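You operate a simulated robot arm through the tools that you are given. There is no shell and no other tool.

The job below is to be done with a simulated robot arm. You get a single attempt, and the scene is never put back.

JOB
Put things in order on the counter under the tag rack. At the end: the white eye rinse bottle is on the teal scrub board; the teal pad from the counter under the tag rack is on the grey folding board; the beige small brush stands where the white eye rinse bottle stood; the blue filter cartridge stands on top of the clear dosing cup; whatever was shut is shut again. Leave all else as you found it, and nothing knocked over. Set down upright: eye rinse bottle.

The check looks at the end state, three seconds after you hand in, the way a careful person would. Anything else that was tipped, shoved, dropped, spilled or broken makes it a failure.

ROBOT AND FRAMES
A 5-joint arm with a two-finger parallel gripper, fixed in place. Base frame: the origin is at the foot of the arm, x ahead of it, y to its left, z up; the work surface is at about z = 0. Readings come in mm, degrees, newtons and seconds.
With the tool pointing down near the work surface it reaches from about 260 to 680 mm from the base axis. Its first joint turns from -66.0 to 66.0 degrees. The tool tilts only in the upright plane through the base axis and itself; it spins freely about its own axis. Payload 2.9 kg.
Tool frame: the origin (TCP) lies between the finger pads and is the grasp point; the fingertips stand 30 mm ahead of it; z points along the fingers, y is the line along which they close. Largest opening 110 mm; finger width 20, thickness 10; the body of the gripper, 48 by 112 mm, starts 55 mm behind the TCP.
Orientation is told as [roll, pitch, yaw] about the base's x, y, z axes, in that order, counted from this pose: with the fingers straight down and closing along the base's y, the tool's x points along the base's -x, its y along +y and its z along -z.

CONTROLS
- The arm moves only by the tool play_rows. Its argument "increments" is a list of rows, each a list of 3 entries, a list of its own where there are three numbers: the shift along the tool's x, y, z in units of 40 mm (1.0 is 40 mm), then the turn, a rotation vector about the tool's x, y, z in units of 5 degrees (1.0 is 5 degrees), then the gripper command, from -1 (shut) to 1 (fully open), values between in proportion. In form: [[[tx, ty, tz], [ax, ay, az], hand], ...]. A call has 1 to 20 rows; each row shifts and turns the commanded pose from where the row before left it, along the tool's axes as they then stand. A call with a number of a shift or a turn outside -1 to 1 is refused whole. Each row takes 0.2 s and may step no farther than 50 mm and 8.6 degrees from the row before; otherwise, or with a gripper value out of range, the whole call is refused. Where a pose cannot be reached the arm comes as near as it can. A force on the tool above 40 N (or 10 N above the force at the start of the call, whichever is more), or a blocked arm, ends the call early, and 0.2 s more pass. Each finger travels about 108 mm/s and halts on what it meets, pressing with about 42 N; the grip force reading is that of the motor and also rises with nothing between the fingers. The clock runs only during rows and for 0.2 s after the last one: add rows that do not move to give the fingers time. It gives the time, the measured TCP pose, the force on the tool (base axes), the opening and the grip force at its end, in the units of the frame above (readings bear some noise), with the torque about the TCP (base axes, N m) and any sound that the robot's microphone picked up, and new pictures: "show" is both (left out), scene, wrist or none.
- Cameras (640 x 400 px; columns grow to the right, rows downward): "scene" is fixed at [23.3, -440.3, 611.6]; the picture's right is [0.88, -0.48, 0.00], its down [-0.24, -0.45, -0.86] and it looks along [0.41, 0.76, -0.51] (base axes); focal length 336 px, centre (320, 200). "wrist" rides on the gripper at [72, 17, -103] in the tool frame; the picture's right is [-0.23, 0.97, 0.00], its down [-0.76, -0.18, -0.62] and it looks along [-0.61, -0.14, 0.78] (tool axes); focal length 222 px, centre (320, 200). There is no depth. A picture from a camera that has moved, and an enlarged one, comes with that camera's place and axes in the base frame and with its lens.
- zoom(camera, box): a new picture of the part [left, top, right, bottom] of that camera's present view, enlarged. The clock stands still meanwhile.
- sign_off(): hands the job in; it is judged then, once.

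Places have to be worked out from the pictures, the camera data and where the tool is seen. Open the gripper and draw the arm clear of the work before you hand the job in, unless the task says otherwise.

The tools are called after "Request:" as name(argument=value, ...) on one line, values as JSON. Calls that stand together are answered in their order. play_rows: Moves the arm, as the interface text tells. Its arguments: {"type":"object","properties":{"increments":{"type":"array"},"show":{"type":"string","enum":["both","scene","wrist","none"]}},"required":["increments"]} The other tools are called the same way: zoom (camera, box) takes an enlarged picture of a part of a camera's view; sign_off () hands the job in.

At the start:

```text
clock: 0.0
tool_pos: [377.8, -50.9, 386.8]
ee_rot: [0.0, 0.0, 0.0]
contact_force: [0.3, 1.6, 1.3]
moment: [0.01, -0.03, -0.02]
grip_width: 109.8
finger_force: 0.0
```

scene: 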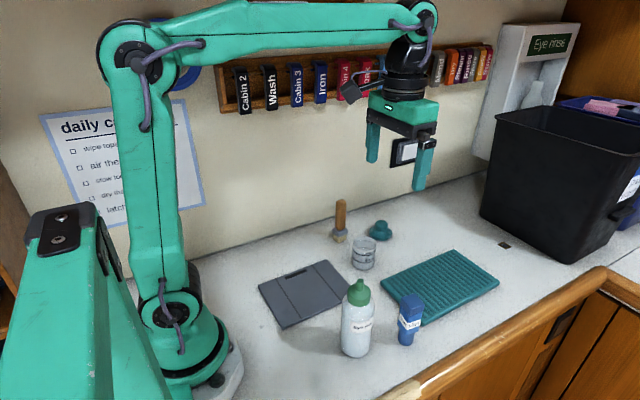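
wrist: 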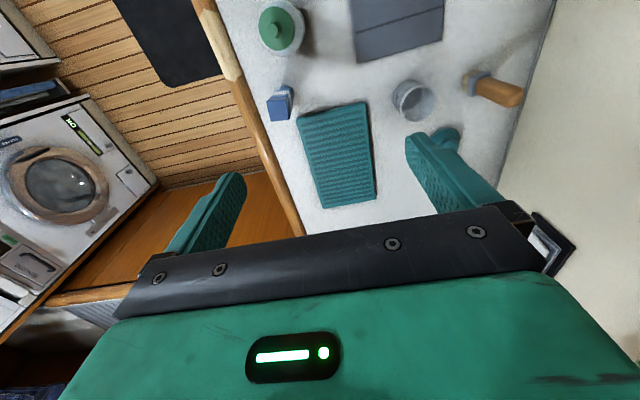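

I start by looking closely at the items on the counter: bottle, blue cartridge, dosing cup, brush, teal pad, boards.

Request:
zoom(camera="scene", box=[240, 180, 520, 380])

Request:
zoom(camera="scene", box=[310, 180, 430, 280])

Request:
zoom(camera="wrist", box=[230, 0, 550, 220])

Request:
zoom(camera="scene", box=[320, 260, 460, 370])

```text
2.00 times, centred on (380, 280) of scene
camera zoom: at [23.3, -440.3, 611.6], right [0.88, -0.48, 0.0], down [-0.24, -0.45, -0.86], along [0.41, 0.76, -0.51], focal length 671 px, centre (200, 40)
```

zoom: 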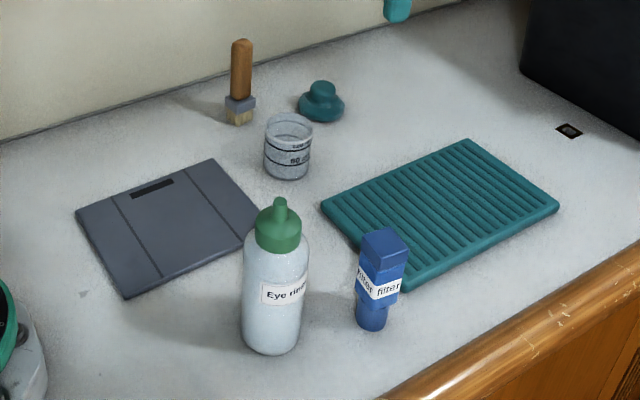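

```text
4.00 times, centred on (370, 230) of scene
camera zoom: at [23.3, -440.3, 611.6], right [0.88, -0.48, 0.0], down [-0.24, -0.45, -0.86], along [0.41, 0.76, -0.51], focal length 1342 px, centre (120, 80)
```

zoom: 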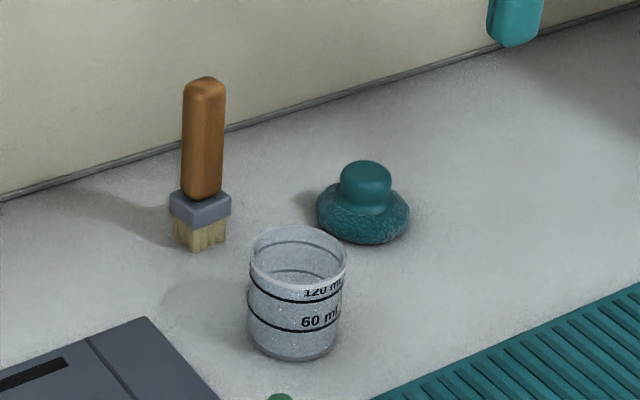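

```text
1.82 times, centred on (390, 110) of wrist
camera zoom: at [306.4, -32.8, 490.6], right [0.23, 0.97, 0.0], down [0.76, -0.18, 0.62], along [0.61, -0.14, -0.78], focal length 404 px, centre (193, 364)
```

zoom: 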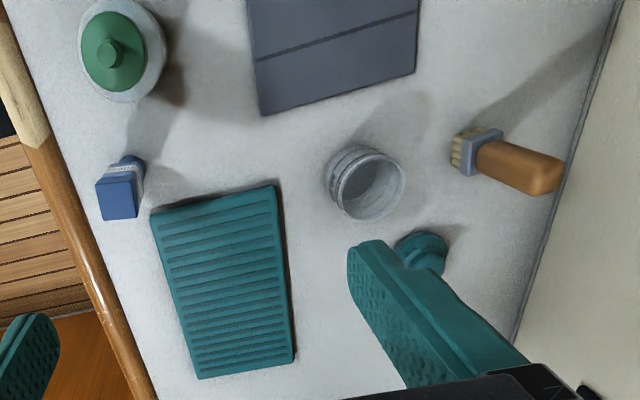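

```text
3.64 times, centred on (390, 315) of scene
camera zoom: at [23.3, -440.3, 611.6], right [0.88, -0.48, 0.0], down [-0.24, -0.45, -0.86], along [0.41, 0.76, -0.51], focal length 1220 px, centre (66, -218)
```

zoom: 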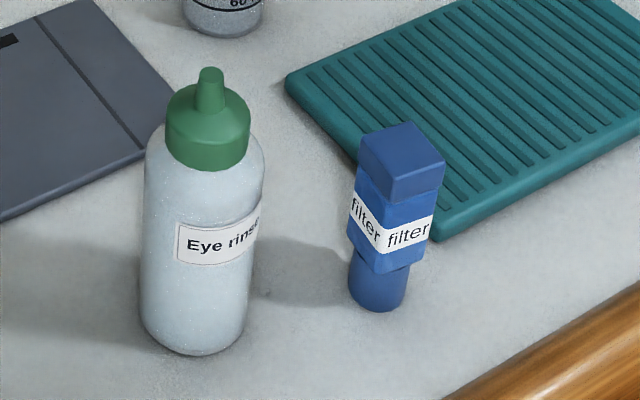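

Estimates from the scene picture: bottle near (300,-83), about 180 tall; cartridge (401,-122), about 113 tall; cup (459,116), about 66 tall; pad (580,198); brush (459,236). The grey board spans x 180–375, y 28–176, and the teal board x 447–708, y -119–29. I'll move the open gripper high over the cup to see into it and refine these positions.

Request:
play_rows(increments=[[[-0.31, 0.8, 0.43], [0, 0, 0], 1], [[-0.31, 0.8, 0.43], [0, 0, 0], 1], [[-0.31, 0.8, 0.43], [0, 0, 0], 1], [[-0.31, 0.8, 0.43], [0, 0, 0], 1], [[-0.31, 0.8, 0.43], [0, 0, 0], 1], [[0, 0, 0], [0, 0, 0], 1]], show="both")

```text
clock: 1.4
tool_pos: [440.4, 110.9, 298.7]
ee_rot: [0.0, 0.0, 0.0]
contact_force: [0.6, 0.1, -0.1]
moment: [0.04, 0.02, 0.0]
grip_width: 110.1
finger_force: 0.1
camera wrist: at [368.2, 128.0, 402.9], right [0.23, 0.97, 0.0], down [0.76, -0.18, 0.62], along [0.61, -0.14, -0.78], focal length 222 px, centre (320, 200)
```

scene: 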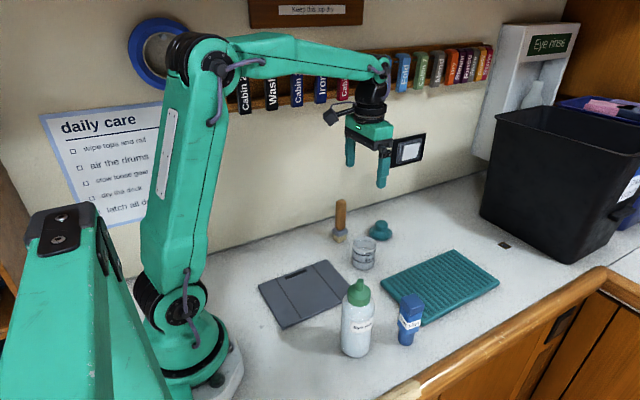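
wrist: 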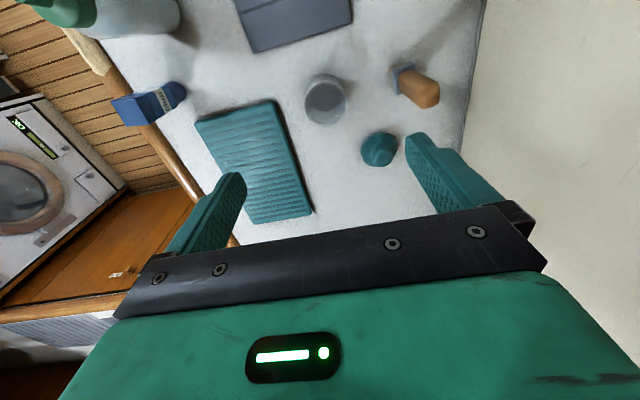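

The wrist view looks down over the cup, brush and pad; I'll enlarge it to see whether the cup is open and to refine the positions.

Request:
zoom(camera="wrist", box=[280, 40, 460, 180])

Request:
zoom(camera="wrist", box=[295, 65, 360, 135])

Request:
zoom(camera="wrist", box=[80, 0, 360, 230])

Request:
zoom(camera="scene", box=[340, 220, 390, 280])

Request:
zoom(camera="scene", box=[470, 20, 640, 280])

```text
2.86 times, centred on (370, 110) of wrist
camera zoom: at [368.2, 128.0, 402.9], right [0.23, 0.97, 0.0], down [0.76, -0.18, 0.62], along [0.61, -0.14, -0.78], focal length 635 px, centre (177, 457)
```

zoom: 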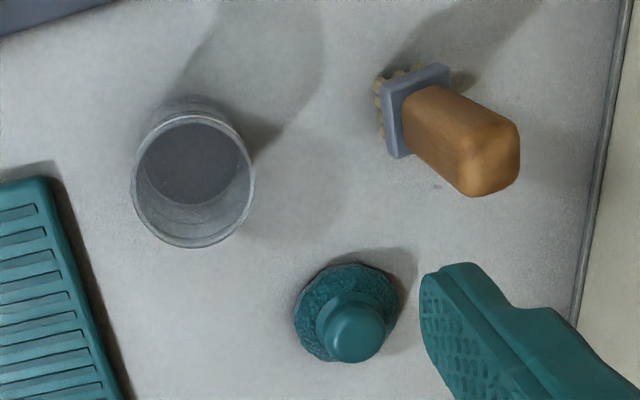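

```text
5.71 times, centred on (328, 100) of wrist
camera zoom: at [368.2, 128.0, 402.9], right [0.23, 0.97, 0.0], down [0.76, -0.18, 0.62], along [0.61, -0.14, -0.78], focal length 1269 px, centre (277, 771)
```

zoom: 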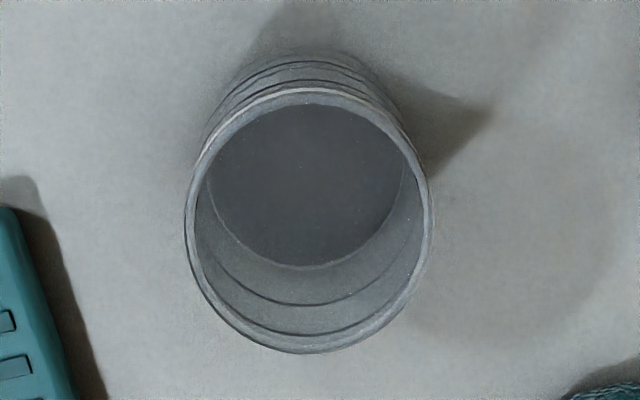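

```text
1.74 times, centred on (220, 115) of wrist
camera zoom: at [368.2, 128.0, 402.9], right [0.23, 0.97, 0.0], down [0.76, -0.18, 0.62], along [0.61, -0.14, -0.78], focal length 386 px, centre (494, 348)
```

zoom: 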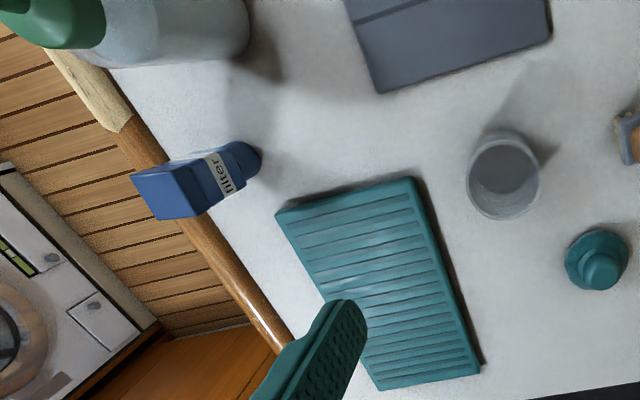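

```text
6.67 times, centred on (365, 250) of scene
camera zoom: at [23.3, -440.3, 611.6], right [0.88, -0.48, 0.0], down [-0.24, -0.45, -0.86], along [0.41, 0.76, -0.51], focal length 2238 px, centre (20, -133)
```

zoom: 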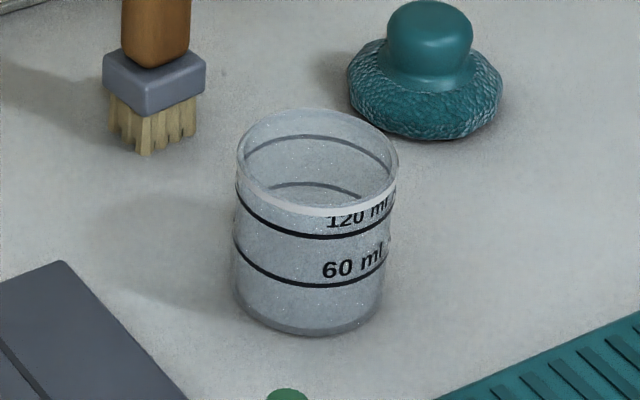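

```text
1.54 times, centred on (555, 150) of scene
camera zoom: at [23.3, -440.3, 611.6], right [0.88, -0.48, 0.0], down [-0.24, -0.45, -0.86], along [0.41, 0.76, -0.51], focal length 516 px, centre (-42, 277)
```

zoom: 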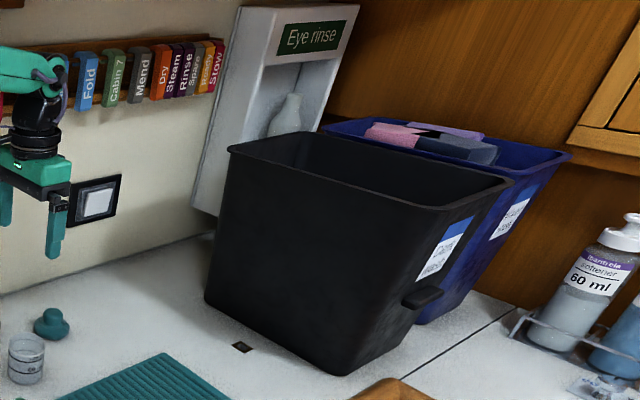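

The cup is open and hollow, with an outer diameter of about 63 mm and an inner of about 56 mm; I'll probe that contact gently when I place the cartridge. First the bottle: I move to stand above it at z≈262 and check centring.

Request:
play_rows(increments=[[[0.5, -0.689, 0.13], [0, 0, 0], 1], [[0.5, -0.689, 0.13], [0, 0, 0], 1], [[0.5, -0.689, 0.13], [0, 0, 0], 1], [[0.5, -0.689, 0.13], [0, 0, 0], 1], [[0.5, -0.689, 0.13], [0, 0, 0], 1], [[0.5, -0.689, 0.13], [0, 0, 0], 1], [[0.5, -0.689, 0.13], [0, 0, 0], 1], [[0, 0, 0], [0, 0, 0], 1]], show="both")

```text
clock: 3.2
tool_pos: [299.1, -81.2, 263.2]
ee_rot: [0.0, 0.0, -0.1]
contact_force: [-0.3, 0.9, -0.8]
moment: [0.01, -0.01, 0.0]
grip_width: 109.9
finger_force: 0.1
camera wrist: at [227.5, -65.1, 367.8], right [0.23, 0.97, 0.0], down [0.76, -0.18, 0.62], along [0.61, -0.14, -0.78], focal length 222 px, centre (320, 200)
```

scene: 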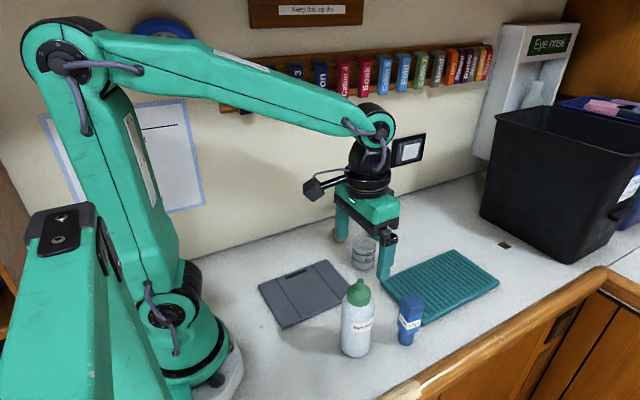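
wrist: 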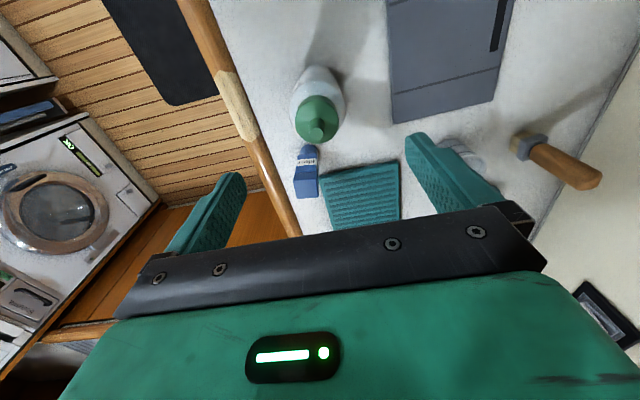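

Request:
zoom(camera="wrist", box=[260, 50, 420, 150])

Request:
zoom(camera="wrist", box=[250, 100, 410, 240])

Request:
zoom(camera="scene", box=[320, 160, 440, 370])

```text
4.00 times, centred on (340, 100) of wrist
camera zoom: at [227.5, -65.1, 367.8], right [0.23, 0.97, 0.0], down [0.76, -0.18, 0.62], along [0.61, -0.14, -0.78], focal length 888 px, centre (240, 600)
```

zoom: 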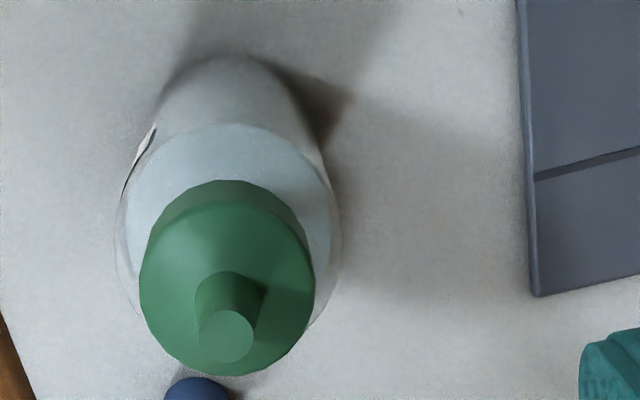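

```text
2.86 times, centred on (330, 170) of wrist
camera zoom: at [227.5, -65.1, 367.8], right [0.23, 0.97, 0.0], down [0.76, -0.18, 0.62], along [0.61, -0.14, -0.78], focal length 635 px, centre (291, 286)
```

zoom: 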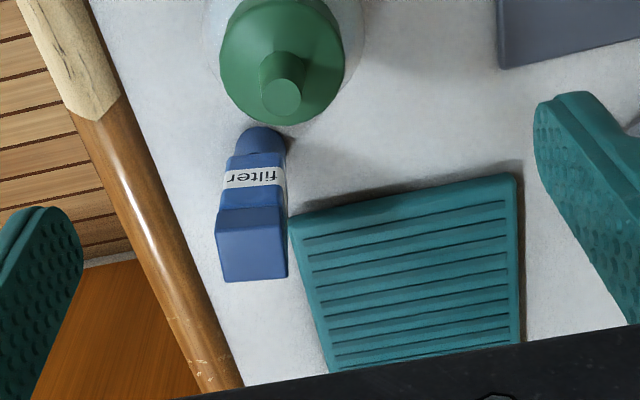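

```text
1.90 times, centred on (380, 265) of scene
camera zoom: at [23.3, -440.4, 611.6], right [0.88, -0.48, 0.0], down [-0.24, -0.45, -0.86], along [0.41, 0.76, -0.51], focal length 639 px, centre (206, 76)
```

zoom: 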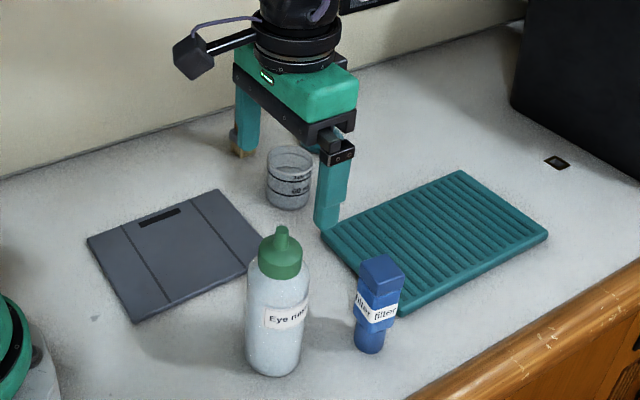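

The bottle axis reads about (301,-85), tip at z≈178, with the cap's lower edge near z≈134. I'll descend with open fingers to TCP z≈130, so the fingertips are beside the upper body at z≈100 and the palm stays clear of the nozzle.

Request:
play_rows(increments=[[[-0.05, -0.09, 0.7], [0, 0, 0], 1], [[0, 0, 0.8], [0, 0, 0], 1], [[0, 0, 0.8], [0, 0, 0], 1], [[0, 0, 0.6], [0, 0, 0], 1], [[0, 0, 0.4], [0, 0, 0], 1], [[0, 0, 0], [0, 0, 0], 1]], show="both")

```text
clock: 4.6
tool_pos: [301.7, -85.9, 130.7]
ee_rot: [0.1, 0.0, 0.1]
contact_force: [-0.8, -0.1, -0.2]
moment: [0.0, -0.03, -0.01]
grip_width: 110.1
finger_force: 0.0
camera wrist: at [230.0, -68.6, 234.8], right [0.23, 0.97, 0.0], down [0.76, -0.18, 0.62], along [0.61, -0.14, -0.78], focal length 222 px, centre (320, 200)
```

scene: 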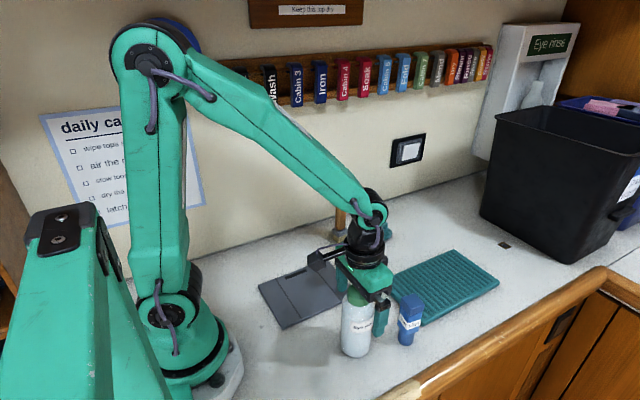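
wrist: 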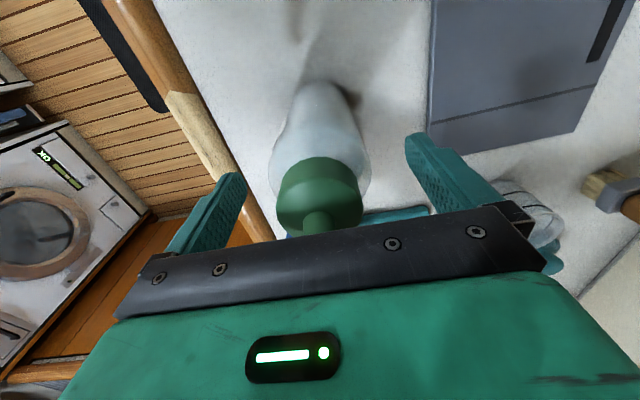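

The bottle sits centred between the fingers. I close in stages onto it and hold.

Request:
play_rows(increments=[[[0, 0, 0], [0, 0, 0], 0.35], [[0, 0, 0], [0, 0, 0], 0.2], [[0, 0, 0], [0, 0, 0], 0.0], [[0, 0, 0], [0, 0, 0], -0.5], [[0, 0, 0], [0, 0, 0], -1], [[0, 0, 0], [0, 0, 0], -1]], show="both")

```text
clock: 6.0
tool_pos: [301.5, -86.1, 130.9]
ee_rot: [0.1, 0.0, 0.0]
contact_force: [-0.4, 0.5, -0.3]
moment: [0.03, 0.03, 0.03]
grip_width: 60.1
finger_force: 42.4
camera wrist: at [230.0, -68.6, 235.1], right [0.23, 0.97, 0.0], down [0.76, -0.18, 0.62], along [0.61, -0.14, -0.78], focal length 222 px, centre (320, 200)
```

scene: 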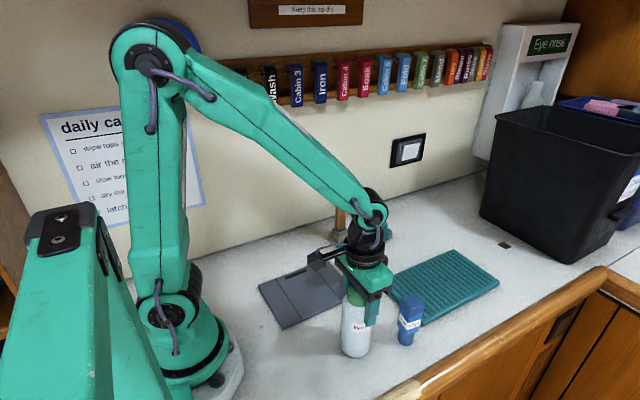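
wrist: 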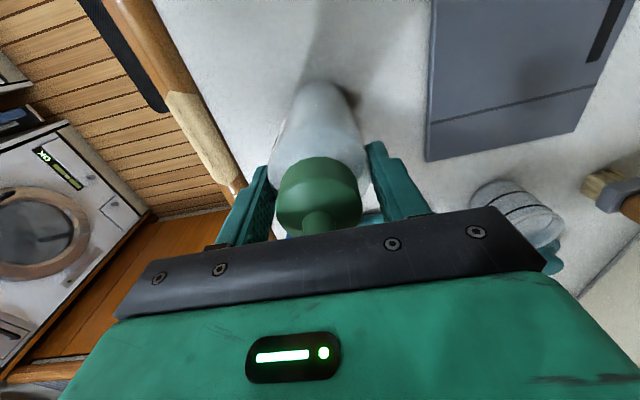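

Grip is firm at 60 mm width. I lift slowly straight up, high enough to clear the cartridge.

Request:
play_rows(increments=[[[0, 0, -0.15], [0, 0, 0], -1], [[0, 0, -0.3], [0, 0, 0], -1], [[0, 0, -0.4], [0, 0, 0], -1], [[0, 0, -0.5], [0, 0, 0], -1], [[0, 0, -0.5], [0, 0, 0], -1], [[0, 0, -0.5], [0, 0, 0], -1], [[0, 0, -0.5], [0, 0, 0], -1], [[0, 0, -0.3], [0, 0, 0], -1], [[0, 0, -0.15], [0, 0, 0], -1]], show="both")

```text
clock: 8.0
tool_pos: [302.4, -84.8, 263.9]
ee_rot: [0.0, 0.0, 0.0]
contact_force: [0.5, -0.3, -2.5]
moment: [0.02, -0.02, -0.02]
grip_width: 59.9
finger_force: 41.9
camera wrist: at [229.7, -69.0, 368.0], right [0.23, 0.97, 0.0], down [0.76, -0.18, 0.62], along [0.61, -0.14, -0.78], focal length 222 px, centre (320, 200)
```

scene: 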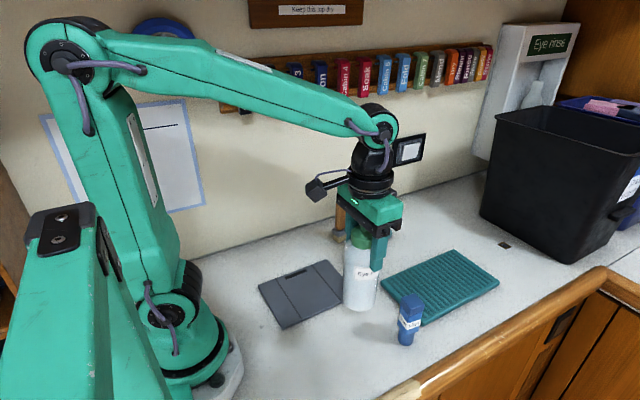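
wrist: 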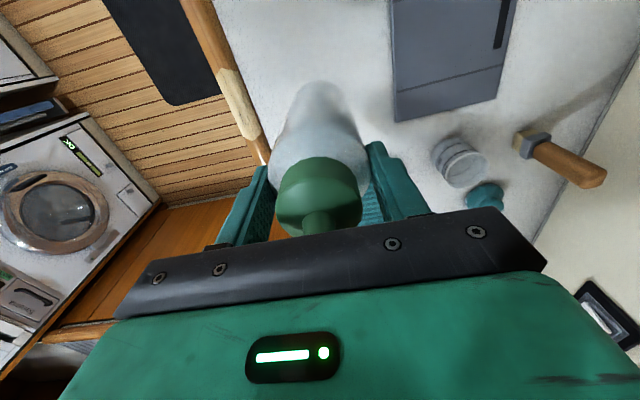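

The bottle hangs upright with a weight of about 2.5 N. I carry it at this height to above the middle of the teal board, around (570,-45).

Request:
play_rows(increments=[[[-0.3, 0.05, 0], [0, 0, 0], -1], [[-0.6, 0.1, 0], [0, 0, 0], -1], [[-0.7, 0.1, 0], [0, 0, 0], -1], [[-0.7, 0.12, 0], [0, 0, 0], -1], [[-0.7, 0.12, 0], [0, 0, 0], -1], [[-0.7, 0.12, 0], [0, 0, 0], -1], [[-0.7, 0.12, 0], [0, 0, 0], -1], [[-0.7, 0.1, 0], [0, 0, 0], -1], [[-0.7, 0.1, 0], [0, 0, 0], -1], [[-0.5, 0.06, 0], [0, 0, 0], -1], [[-0.3, 0.03, 0], [0, 0, 0], -1], [[-0.1, 0, 0], [0, 0, 0], -1], [[0, 0, 0], [0, 0, 0], -1]], show="both")

```text
clock: 10.8
tool_pos: [570.0, -45.7, 264.1]
ee_rot: [0.0, -0.1, 0.0]
contact_force: [0.1, -0.6, -2.4]
moment: [-0.01, -0.03, 0.02]
grip_width: 59.9
finger_force: 42.0
camera wrist: at [498.1, -29.2, 368.1], right [0.23, 0.97, 0.0], down [0.76, -0.18, 0.62], along [0.61, -0.14, -0.78], focal length 222 px, centre (320, 200)
```

scene: 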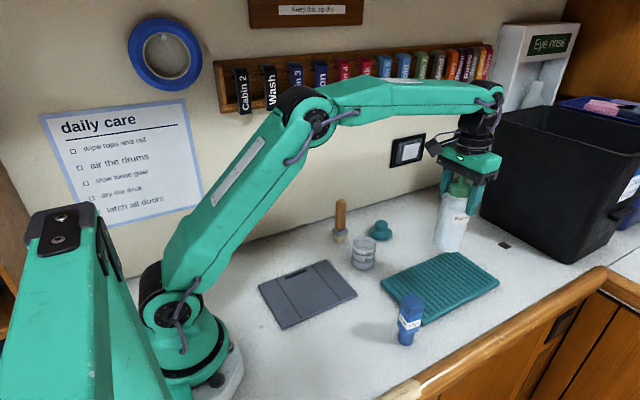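
wrist: 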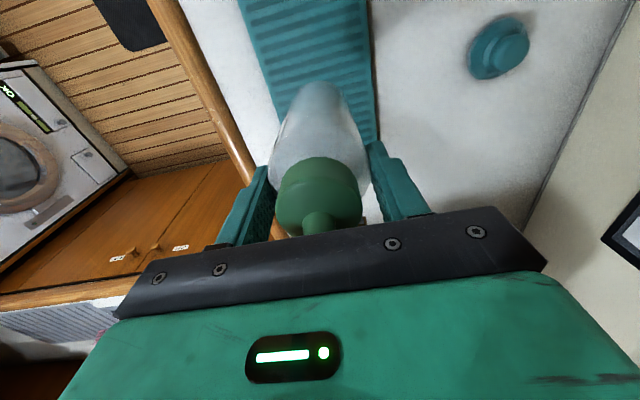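

Now the bottle is over the board's middle. I lower it to just above the board, then creep.

Request:
play_rows(increments=[[[0, 0, 0.3], [0, 0, 0], -1], [[0, 0, 0.5], [0, 0, 0], -1], [[0, 0, 0.5], [0, 0, 0], -1], [[0, 0, 0.5], [0, 0, 0], -1], [[0, 0, 0.4], [0, 0, 0], -1], [[0, 0, 0.25], [0, 0, 0], -1], [[0, 0, 0.15], [0, 0, 0], -1], [[0, 0, 0], [0, 0, 0], -1]], show="both")

Request:
zoom(camera="scene", box=[370, 130, 530, 330])

```text
clock: 12.6
tool_pos: [570.1, -46.0, 158.9]
ee_rot: [-0.1, 0.0, -0.1]
contact_force: [-0.6, 0.6, -3.2]
moment: [0.0, -0.02, -0.01]
grip_width: 60.3
finger_force: 42.1
camera wrist: at [498.5, -29.0, 262.8], right [0.23, 0.97, 0.0], down [0.76, -0.18, 0.62], along [0.61, -0.14, -0.78], focal length 222 px, centre (320, 200)
```

scene: 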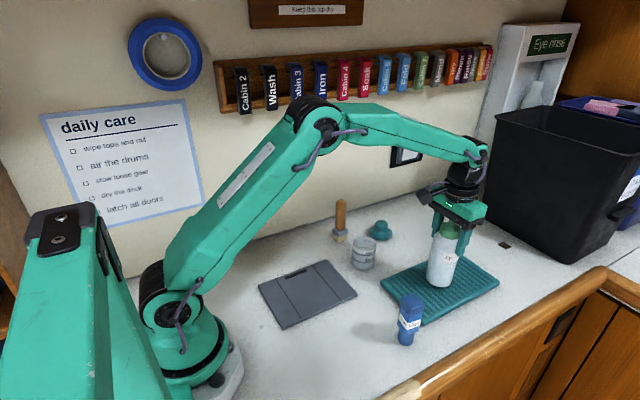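
wrist: 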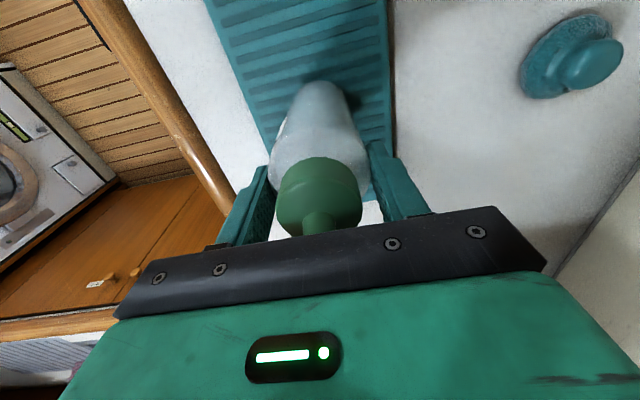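

```text
2.00 times, centred on (450, 230) of scene
camera zoom: at [23.3, -440.4, 611.6], right [0.88, -0.48, 0.0], down [-0.24, -0.45, -0.86], along [0.41, 0.76, -0.51], focal length 671 px, centre (60, 140)
```

zoom: 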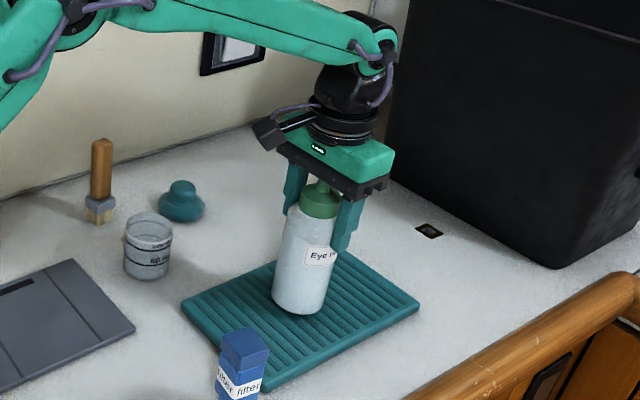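

Bottle bottom is about 28 mm up; I creep down in small steps, watching the force.

Request:
play_rows(increments=[[[0, 0, 0.06], [0, 0, 0], -1], [[0, 0, 0.06], [0, 0, 0], -1], [[0, 0, 0.06], [0, 0, 0], -1], [[0, 0, 0.06], [0, 0, 0], -1]], show="none")

```text
clock: 13.6
tool_pos: [569.8, -44.7, 150.1]
ee_rot: [-0.1, -0.1, 0.0]
contact_force: [1.0, -0.1, -2.6]
moment: [-0.02, -0.01, -0.03]
grip_width: 59.8
finger_force: 42.1
```

No contact yet at bottle bottom ≈19 mm; I continue with smaller steps.

Request:
play_rows(increments=[[[0, 0, 0.04], [0, 0, 0], -1], [[0, 0, 0.04], [0, 0, 0], -1], [[0, 0, 0.03], [0, 0, 0], -1]], show="none")

```text
clock: 14.4
tool_pos: [571.3, -43.9, 146.1]
ee_rot: [0.0, -0.1, 0.0]
contact_force: [-3.6, 0.4, 6.5]
moment: [-0.02, 0.4, 0.02]
grip_width: 60.2
finger_force: 42.2
```

Contact is felt at TCP z≈146 (bottle bottom ≈15 mm). I check the seating before releasing.

Request:
zoom(camera="scene", box=[400, 190, 510, 310])

Request:
zoom(camera="wrist", box=[180, 0, 460, 240])

```text
3.33 times, centred on (455, 250) of scene
camera zoom: at [23.2, -440.3, 611.6], right [0.88, -0.48, 0.0], down [-0.24, -0.45, -0.86], along [0.41, 0.76, -0.51], focal length 1119 px, centre (-130, 33)
```

zoom: 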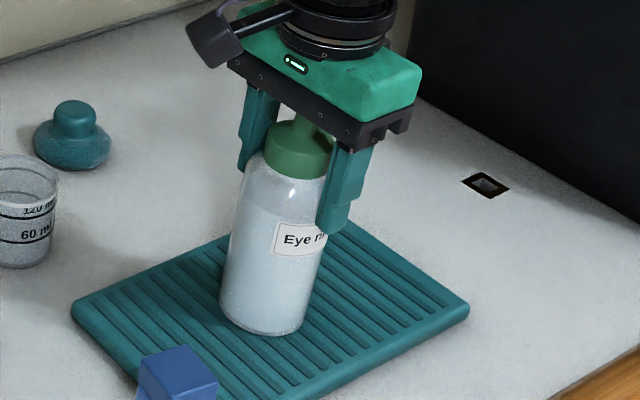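

```text
1.67 times, centred on (320, 120) of wrist
camera zoom: at [498.2, -28.5, 250.9], right [0.23, 0.97, 0.0], down [0.76, -0.18, 0.62], along [0.61, -0.14, -0.78], focal length 370 px, centre (320, 333)
```

zoom: 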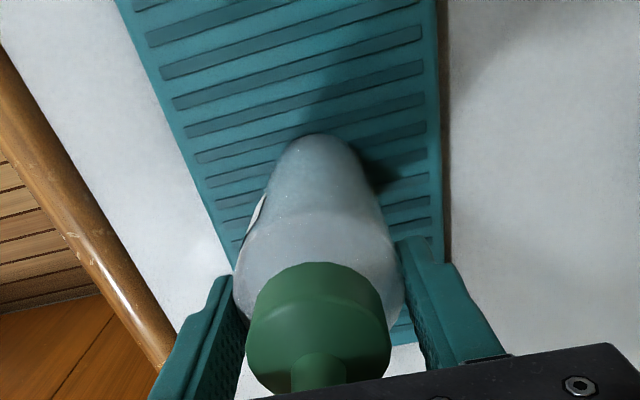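

The bottle stands flat on the ribs, loaded at about 9 N. I open gradually.

Request:
play_rows(increments=[[[0, 0, 0], [0, 0, 0], 0.08], [[0, 0, 0], [0, 0, 0], 0.14], [[0, 0, 0], [0, 0, 0], 0.25], [[0, 0, 0], [0, 0, 0], 0.5], [[0, 0, 0], [0, 0, 0], 0.8], [[0, 0, 0], [0, 0, 0], 1], [[0, 0, 0], [0, 0, 0], 1]], show="both")

```text
clock: 16.0
tool_pos: [569.8, -44.6, 145.9]
ee_rot: [0.0, 0.0, 0.0]
contact_force: [1.1, -0.5, 0.5]
moment: [-0.02, 0.01, 0.01]
grip_width: 110.2
finger_force: 0.1
camera wrist: at [498.2, -28.5, 249.8], right [0.23, 0.97, 0.0], down [0.76, -0.18, 0.62], along [0.61, -0.14, -0.78], focal length 222 px, centre (320, 200)
```

scene: 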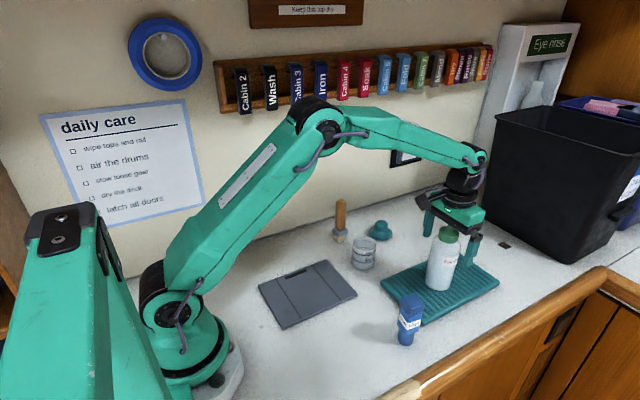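
wrist: 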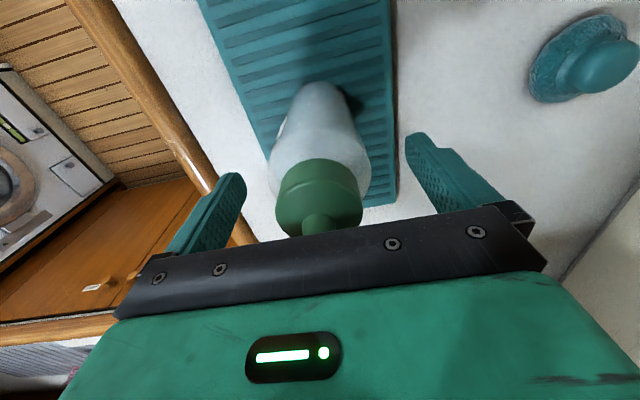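

The bottle stands free on the board. I raise the hand straight up clear of it.

Request:
play_rows(increments=[[[0, 0, -0.5], [0, 0, 0], 1], [[0, 0, -0.8], [0, 0, 0], 1], [[0, 0, -0.8], [0, 0, 0], 1], [[0, 0, -0.8], [0, 0, 0], 1], [[0, 0, -0.5], [0, 0, 0], 1], [[0, 0, 0], [0, 0, 0], 1]], show="none")

Request:
play_rows(increments=[[[0.05, 0.8, 0], [0, 0, 0], 1], [[0.05, 0.9, 0], [0, 0, 0], 1], [[0.05, 0.9, 0], [0, 0, 0], 1], [[0.05, 0.9, 0], [0, 0, 0], 1], [[0.05, 0.9, 0], [0, 0, 0], 1], [[0.05, 0.9, 0], [0, 0, 0], 1], [[0.05, 0.6, 0.5], [0, 0, 0], 1], [[0, 0, 0.8], [0, 0, 0], 1], [[0, 0, 0.8], [0, 0, 0], 1], [[0, 0, 0], [0, 0, 0], 1]], show="both")

```text
clock: 17.4
tool_pos: [571.0, -43.0, 281.8]
ee_rot: [0.0, 0.1, 0.0]
contact_force: [0.0, -0.6, -0.3]
moment: [0.0, 0.01, -0.01]
grip_width: 110.1
finger_force: 0.0
```

```text
clock: 19.6
tool_pos: [555.9, 192.6, 198.6]
ee_rot: [0.0, 0.0, 0.0]
contact_force: [0.0, -0.6, 0.6]
moment: [0.05, -0.06, 0.02]
grip_width: 110.1
finger_force: 0.1
camera wrist: at [484.9, 208.4, 303.6], right [0.23, 0.97, 0.0], down [0.76, -0.18, 0.62], along [0.61, -0.14, -0.78], focal length 222 px, centre (320, 200)
```

scene: 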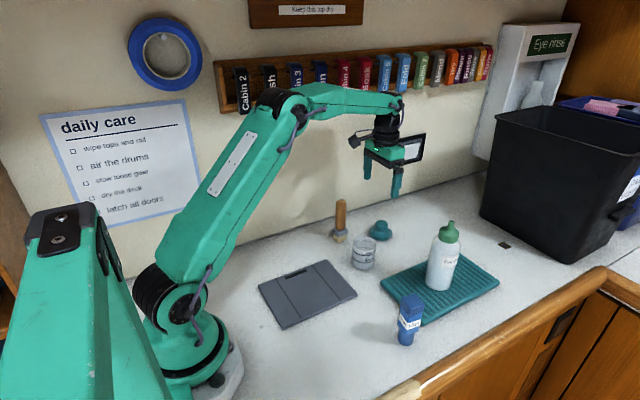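
wrist: 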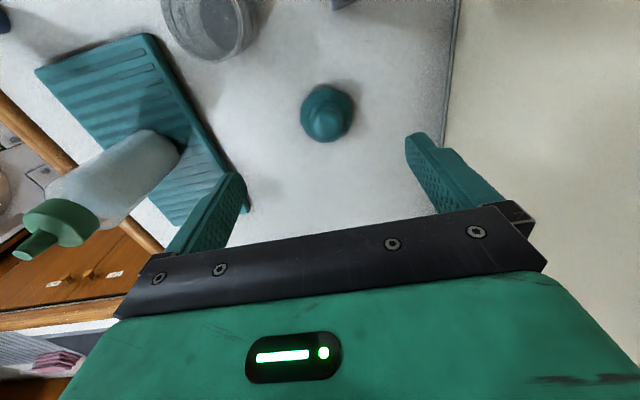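

Bottle stands well on the board. I enlarge the pad beneath the hand for centring.

Request:
zoom(camera="wrist", box=[280, 70, 380, 160])

Request:
zoom(camera="scene", box=[340, 200, 420, 260])

```text
4.44 times, centred on (330, 115) of wrist
camera zoom: at [484.9, 208.4, 303.6], right [0.23, 0.97, 0.0], down [0.76, -0.18, 0.62], along [0.61, -0.14, -0.78], focal length 987 px, centre (276, 578)
```

zoom: 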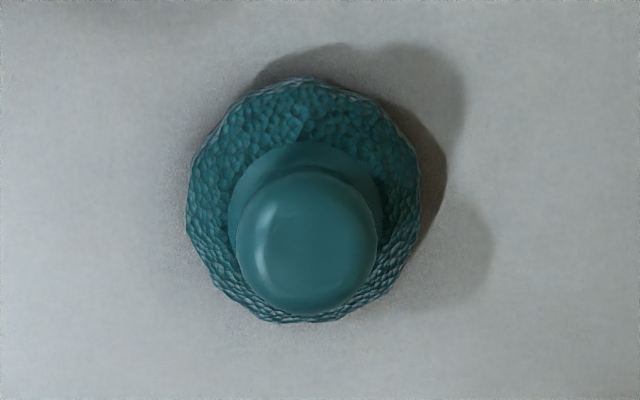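

```text
6.67 times, centred on (380, 230) of scene
camera zoom: at [23.3, -440.3, 611.6], right [0.88, -0.48, 0.0], down [-0.24, -0.45, -0.86], along [0.41, 0.76, -0.51], focal length 2238 px, centre (-80, 0)
```

zoom: 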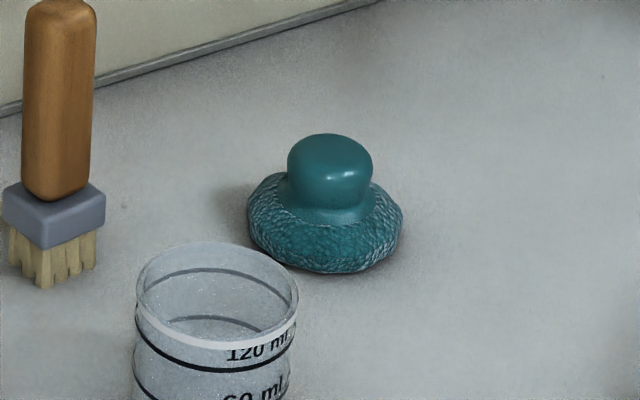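

The pad's knob is at about (577,196), top z≈46. The brush would stand close to the wrist camera during that grasp, so I do the brush first: rise and move to look at it from above.

Request:
play_rows(increments=[[[0, 0, -0.8], [0, 0, 0], 1], [[0.4, 0.1, -0.4], [0, 0, 0], 1], [[0.8, 0.2, 0], [0, 0, 0], 1], [[0.8, 0.2, 0], [0, 0, 0], 1], [[0.8, 0.3, 0], [0, 0, 0], 1], [[0.2, 0.2, 0], [0, 0, 0], 1], [[0, 0, 0], [0, 0, 0], 1]], show="both")

Request:
zoom(camera="wrist", box=[260, 40, 440, 180])

```text
clock: 21.2
tool_pos: [436.0, 231.7, 246.3]
ee_rot: [0.0, 0.1, 0.0]
contact_force: [0.3, -0.3, 0.5]
moment: [0.03, 0.01, 0.03]
grip_width: 109.9
finger_force: 0.0
camera wrist: at [364.4, 248.5, 350.5], right [0.23, 0.97, 0.0], down [0.76, -0.18, 0.62], along [0.61, -0.14, -0.78], focal length 222 px, centre (320, 200)
```

scene: 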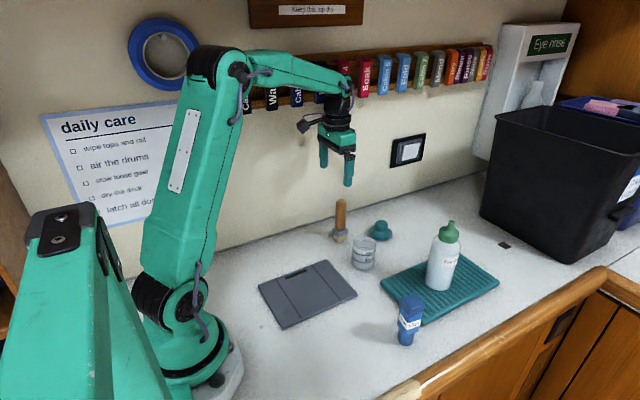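
wrist: 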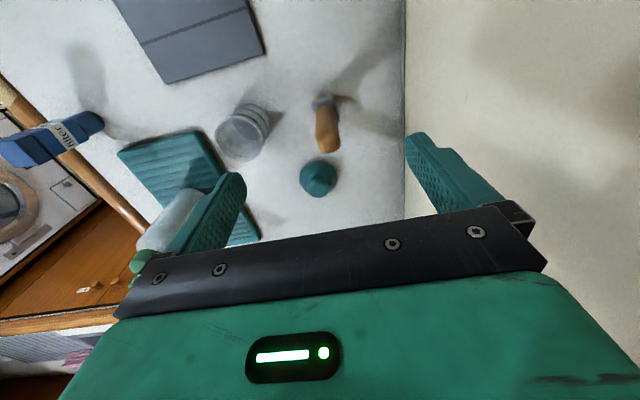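

```text
2.86 times, centred on (350, 110) of wrist
camera zoom: at [364.4, 248.5, 350.5], right [0.23, 0.97, 0.0], down [0.76, -0.18, 0.62], along [0.61, -0.14, -0.78], focal length 635 px, centre (234, 457)
```

zoom: 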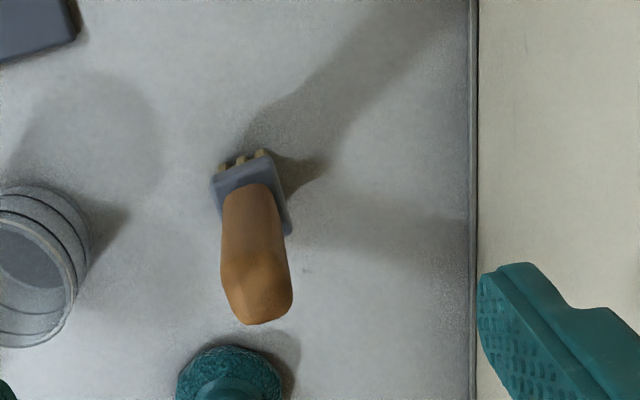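

The brush stands at about (457,235), 138 mm tall and turned roughly 6° ccw. I line up, turn the hand 6° to match, and descend with a narrower opening to TCP z≈98.

Request:
play_rows(increments=[[[-0.54, 0.09, 0], [0, 0, 0], 0.5], [[0, 0, 0], [0, 0, -0.6], 0.5], [[0, 0, 0.3], [0, 0, -0.6], 0.5], [[0, 0, 0.7], [0, 0, 0], 0.5], [[0, 0, 0.8], [0, 0, 0], 0.5], [[0, 0, 0.8], [0, 0, 0], 0.5], [[0, 0, 0.6], [0, 0, 0], 0.5], [[0, 0, 0.5], [0, 0, 0], 0.5], [[0, 0, 0], [0, 0, 0], 0.5]], show="both")

```text
clock: 23.2
tool_pos: [458.7, 234.9, 97.7]
ee_rot: [0.0, 0.0, 6.0]
contact_force: [0.2, 0.2, -0.5]
moment: [-0.02, 0.0, -0.02]
grip_width: 82.8
finger_force: 0.0
camera wrist: at [385.8, 243.2, 201.6], right [0.12, 0.99, 0.0], down [0.78, -0.1, 0.62], along [0.62, -0.08, -0.78], focal length 222 px, centre (320, 200)
```

scene: 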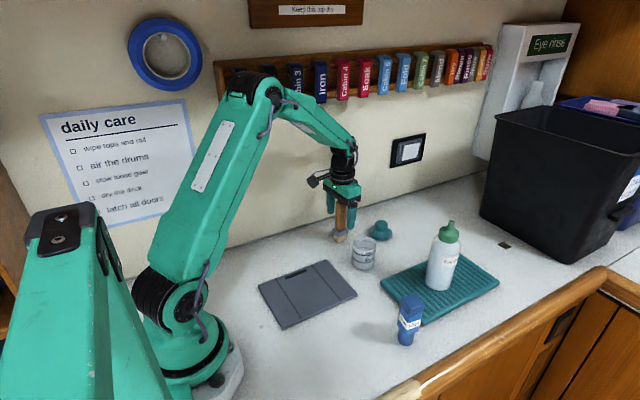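
wrist: 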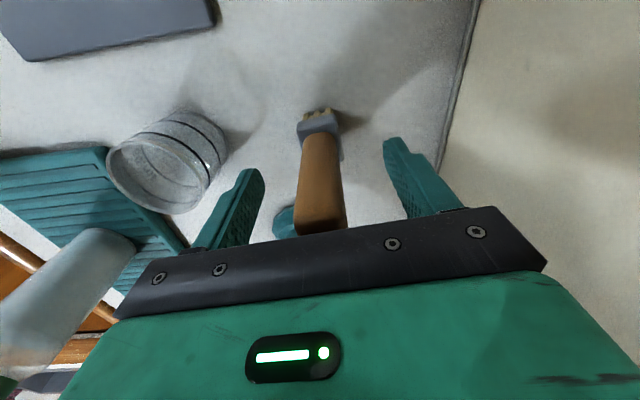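

The handle is centred between the fingers. I close in stages.

Request:
play_rows(increments=[[[0, 0, 0], [0, 0, 0], 0.1], [[0, 0, 0], [0, 0, 0], -0.2], [[0, 0, 0], [0, 0, 0], -0.4], [[0, 0, 0], [0, 0, 0], -0.6], [[0, 0, 0], [0, 0, 0], -1], [[0, 0, 0], [0, 0, 0], -1]], show="both")

```text
clock: 24.6
tool_pos: [459.0, 234.1, 97.5]
ee_rot: [-0.1, 0.0, 6.0]
contact_force: [0.4, 0.9, -0.5]
moment: [0.02, -0.02, 0.01]
grip_width: 23.5
finger_force: 41.8
camera wrist: at [385.7, 243.3, 202.0], right [0.12, 0.99, 0.0], down [0.78, -0.1, 0.62], along [0.62, -0.08, -0.78], focal length 222 px, centre (320, 200)
```

scene: 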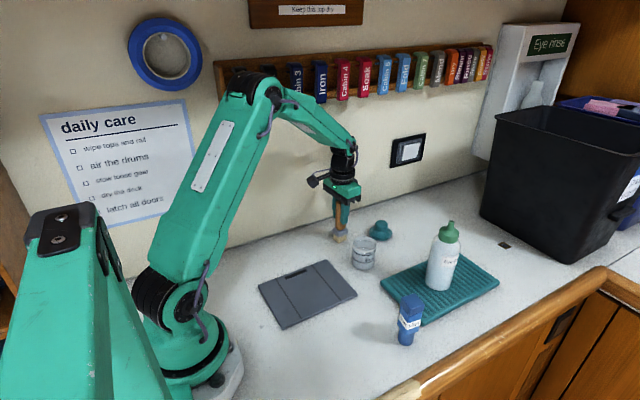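
wrist: 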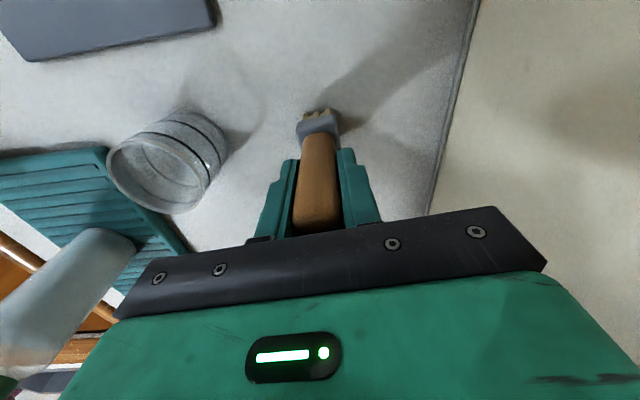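

Grip holds at 23.5 mm. I lift straight up 130 mm, turning back to yaw 0 once high.

Request:
play_rows(increments=[[[0, 0, -0.15], [0, 0, 0], -1], [[0, 0, -0.4], [0, 0, 0], -1], [[0, 0, -0.6], [0, 0, 0], -1], [[0, 0, -0.7], [0, 0, 0], -1], [[0, 0, -0.7], [0, 0, 0], -1], [[0, 0, -0.5], [0, 0, 0.6], -1], [[0, 0, -0.2], [0, 0, 0.6], -1], [[0, 0, 0], [0, 0, 0], -1]], show="both")

```text
clock: 26.4
tool_pos: [457.4, 234.2, 228.0]
ee_rot: [0.0, -0.1, 0.0]
contact_force: [-0.3, 0.0, -0.7]
moment: [0.03, 0.0, -0.03]
grip_width: 23.3
finger_force: 42.1
camera wrist: at [385.9, 251.4, 332.2], right [0.23, 0.97, 0.0], down [0.76, -0.18, 0.62], along [0.61, -0.14, -0.78], focal length 222 px, centre (320, 200)
```

scene: 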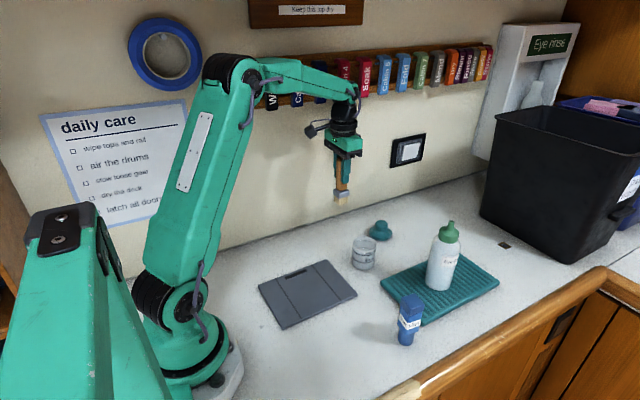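
wrist: 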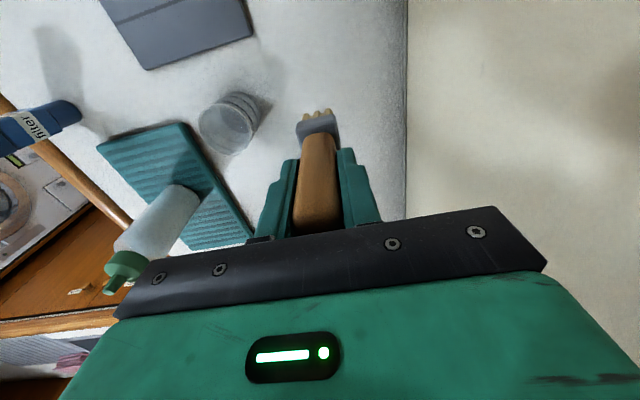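

The brush hangs upright in the grip. I carry it high to above the bottle's old spot at (301,-86).

Request:
play_rows(increments=[[[0.2, -0.4, 0], [0, 0, 0], -1], [[0.4, -0.8, 0], [0, 0, 0], -1], [[0.4, -0.85, 0], [0, 0, 0], -1], [[0.4, -0.85, 0], [0, 0, 0], -1], [[0.4, -0.85, 0], [0, 0, 0], -1], [[0.4, -0.85, 0], [0, 0, 0], -1], [[0.4, -0.85, 0], [0, 0, 0], -1], [[0.4, -0.85, 0], [0, 0, 0], -1], [[0.4, -0.8, 0], [0, 0, 0], -1], [[0.3, -0.6, 0], [0, 0, 0], -1], [[0.2, -0.3, 0], [0, 0, 0], -1], [[0, 0, 0], [0, 0, 0], -1]], show="both")

```text
clock: 29.0
tool_pos: [302.9, -85.2, 228.1]
ee_rot: [0.0, 0.1, 0.1]
contact_force: [-0.6, -1.0, -0.3]
moment: [-0.01, -0.01, 0.0]
grip_width: 23.6
finger_force: 41.5
camera wrist: at [230.4, -68.2, 332.6], right [0.23, 0.97, 0.0], down [0.76, -0.18, 0.62], along [0.61, -0.14, -0.78], focal length 222 px, centre (320, 200)
```

scene: 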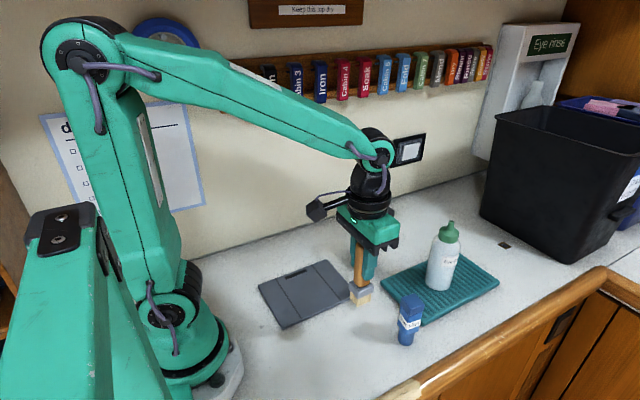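
wrist: 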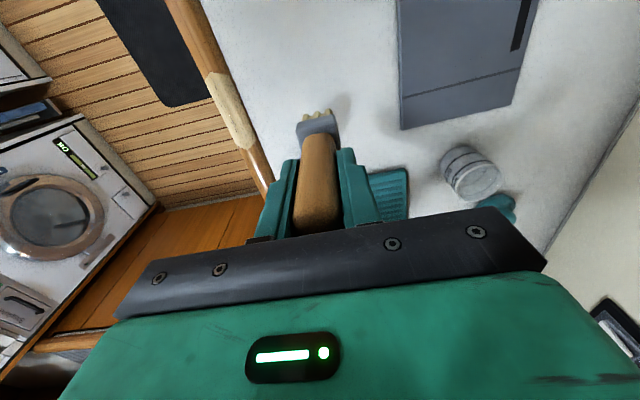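

At (302,-86). I lower to a few mm above the counter, then creep.

Request:
play_rows(increments=[[[0, 0, 0.3], [0, 0, 0], -1], [[0, 0, 0.6], [0, 0, 0], -1], [[0, 0, 0.7], [0, 0, 0], -1], [[0, 0, 0.6], [0, 0, 0], -1], [[0, 0, 0.45], [0, 0, 0], -1], [[0, 0, 0.25], [0, 0, 0], -1], [[0, 0, 0.15], [0, 0, 0], -1], [[0, 0, 0], [0, 0, 0], -1]], show="none")

Request:
play_rows(increments=[[[0, 0, 0.05], [0, 0, 0], -1], [[0, 0, 0.05], [0, 0, 0], -1], [[0, 0, 0.05], [0, 0, 0], -1]], show="both")

```text
clock: 30.8
tool_pos: [300.9, -86.8, 106.6]
ee_rot: [0.1, 0.1, 0.0]
contact_force: [0.2, -0.7, -1.0]
moment: [0.0, 0.01, 0.02]
grip_width: 23.4
finger_force: 41.6
```

```text
clock: 31.6
tool_pos: [301.9, -84.8, 99.6]
ee_rot: [-0.1, 0.0, 0.1]
contact_force: [0.6, 0.1, -0.6]
moment: [0.0, 0.0, 0.0]
grip_width: 23.4
finger_force: 42.3
camera wrist: at [230.3, -69.4, 204.1], right [0.23, 0.97, 0.0], down [0.76, -0.18, 0.62], along [0.61, -0.14, -0.78], focal length 222 px, centre (320, 200)
```

scene: 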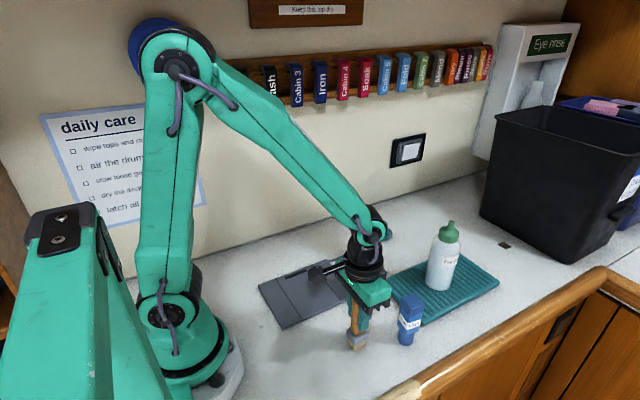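
wrist: 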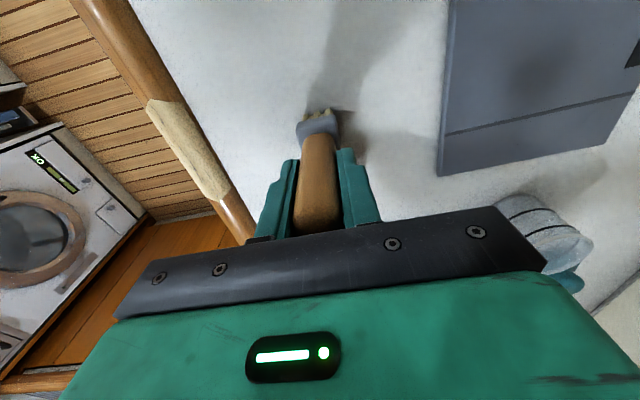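

No contact yet at TCP z≈100; the grasp was at ≈97.6. I creep the last 2–3 mm.

Request:
play_rows(increments=[[[0, 0, 0.03], [0, 0, 0], -1], [[0, 0, 0.025], [0, 0, 0], -1], [[0, 0, 0], [0, 0, 0], -1]], show="none")

```text
clock: 32.4
tool_pos: [301.7, -85.2, 96.6]
ee_rot: [0.0, 0.0, 0.0]
contact_force: [-0.3, 0.9, -0.2]
moment: [-0.04, 0.03, 0.0]
grip_width: 23.2
finger_force: 41.9
```

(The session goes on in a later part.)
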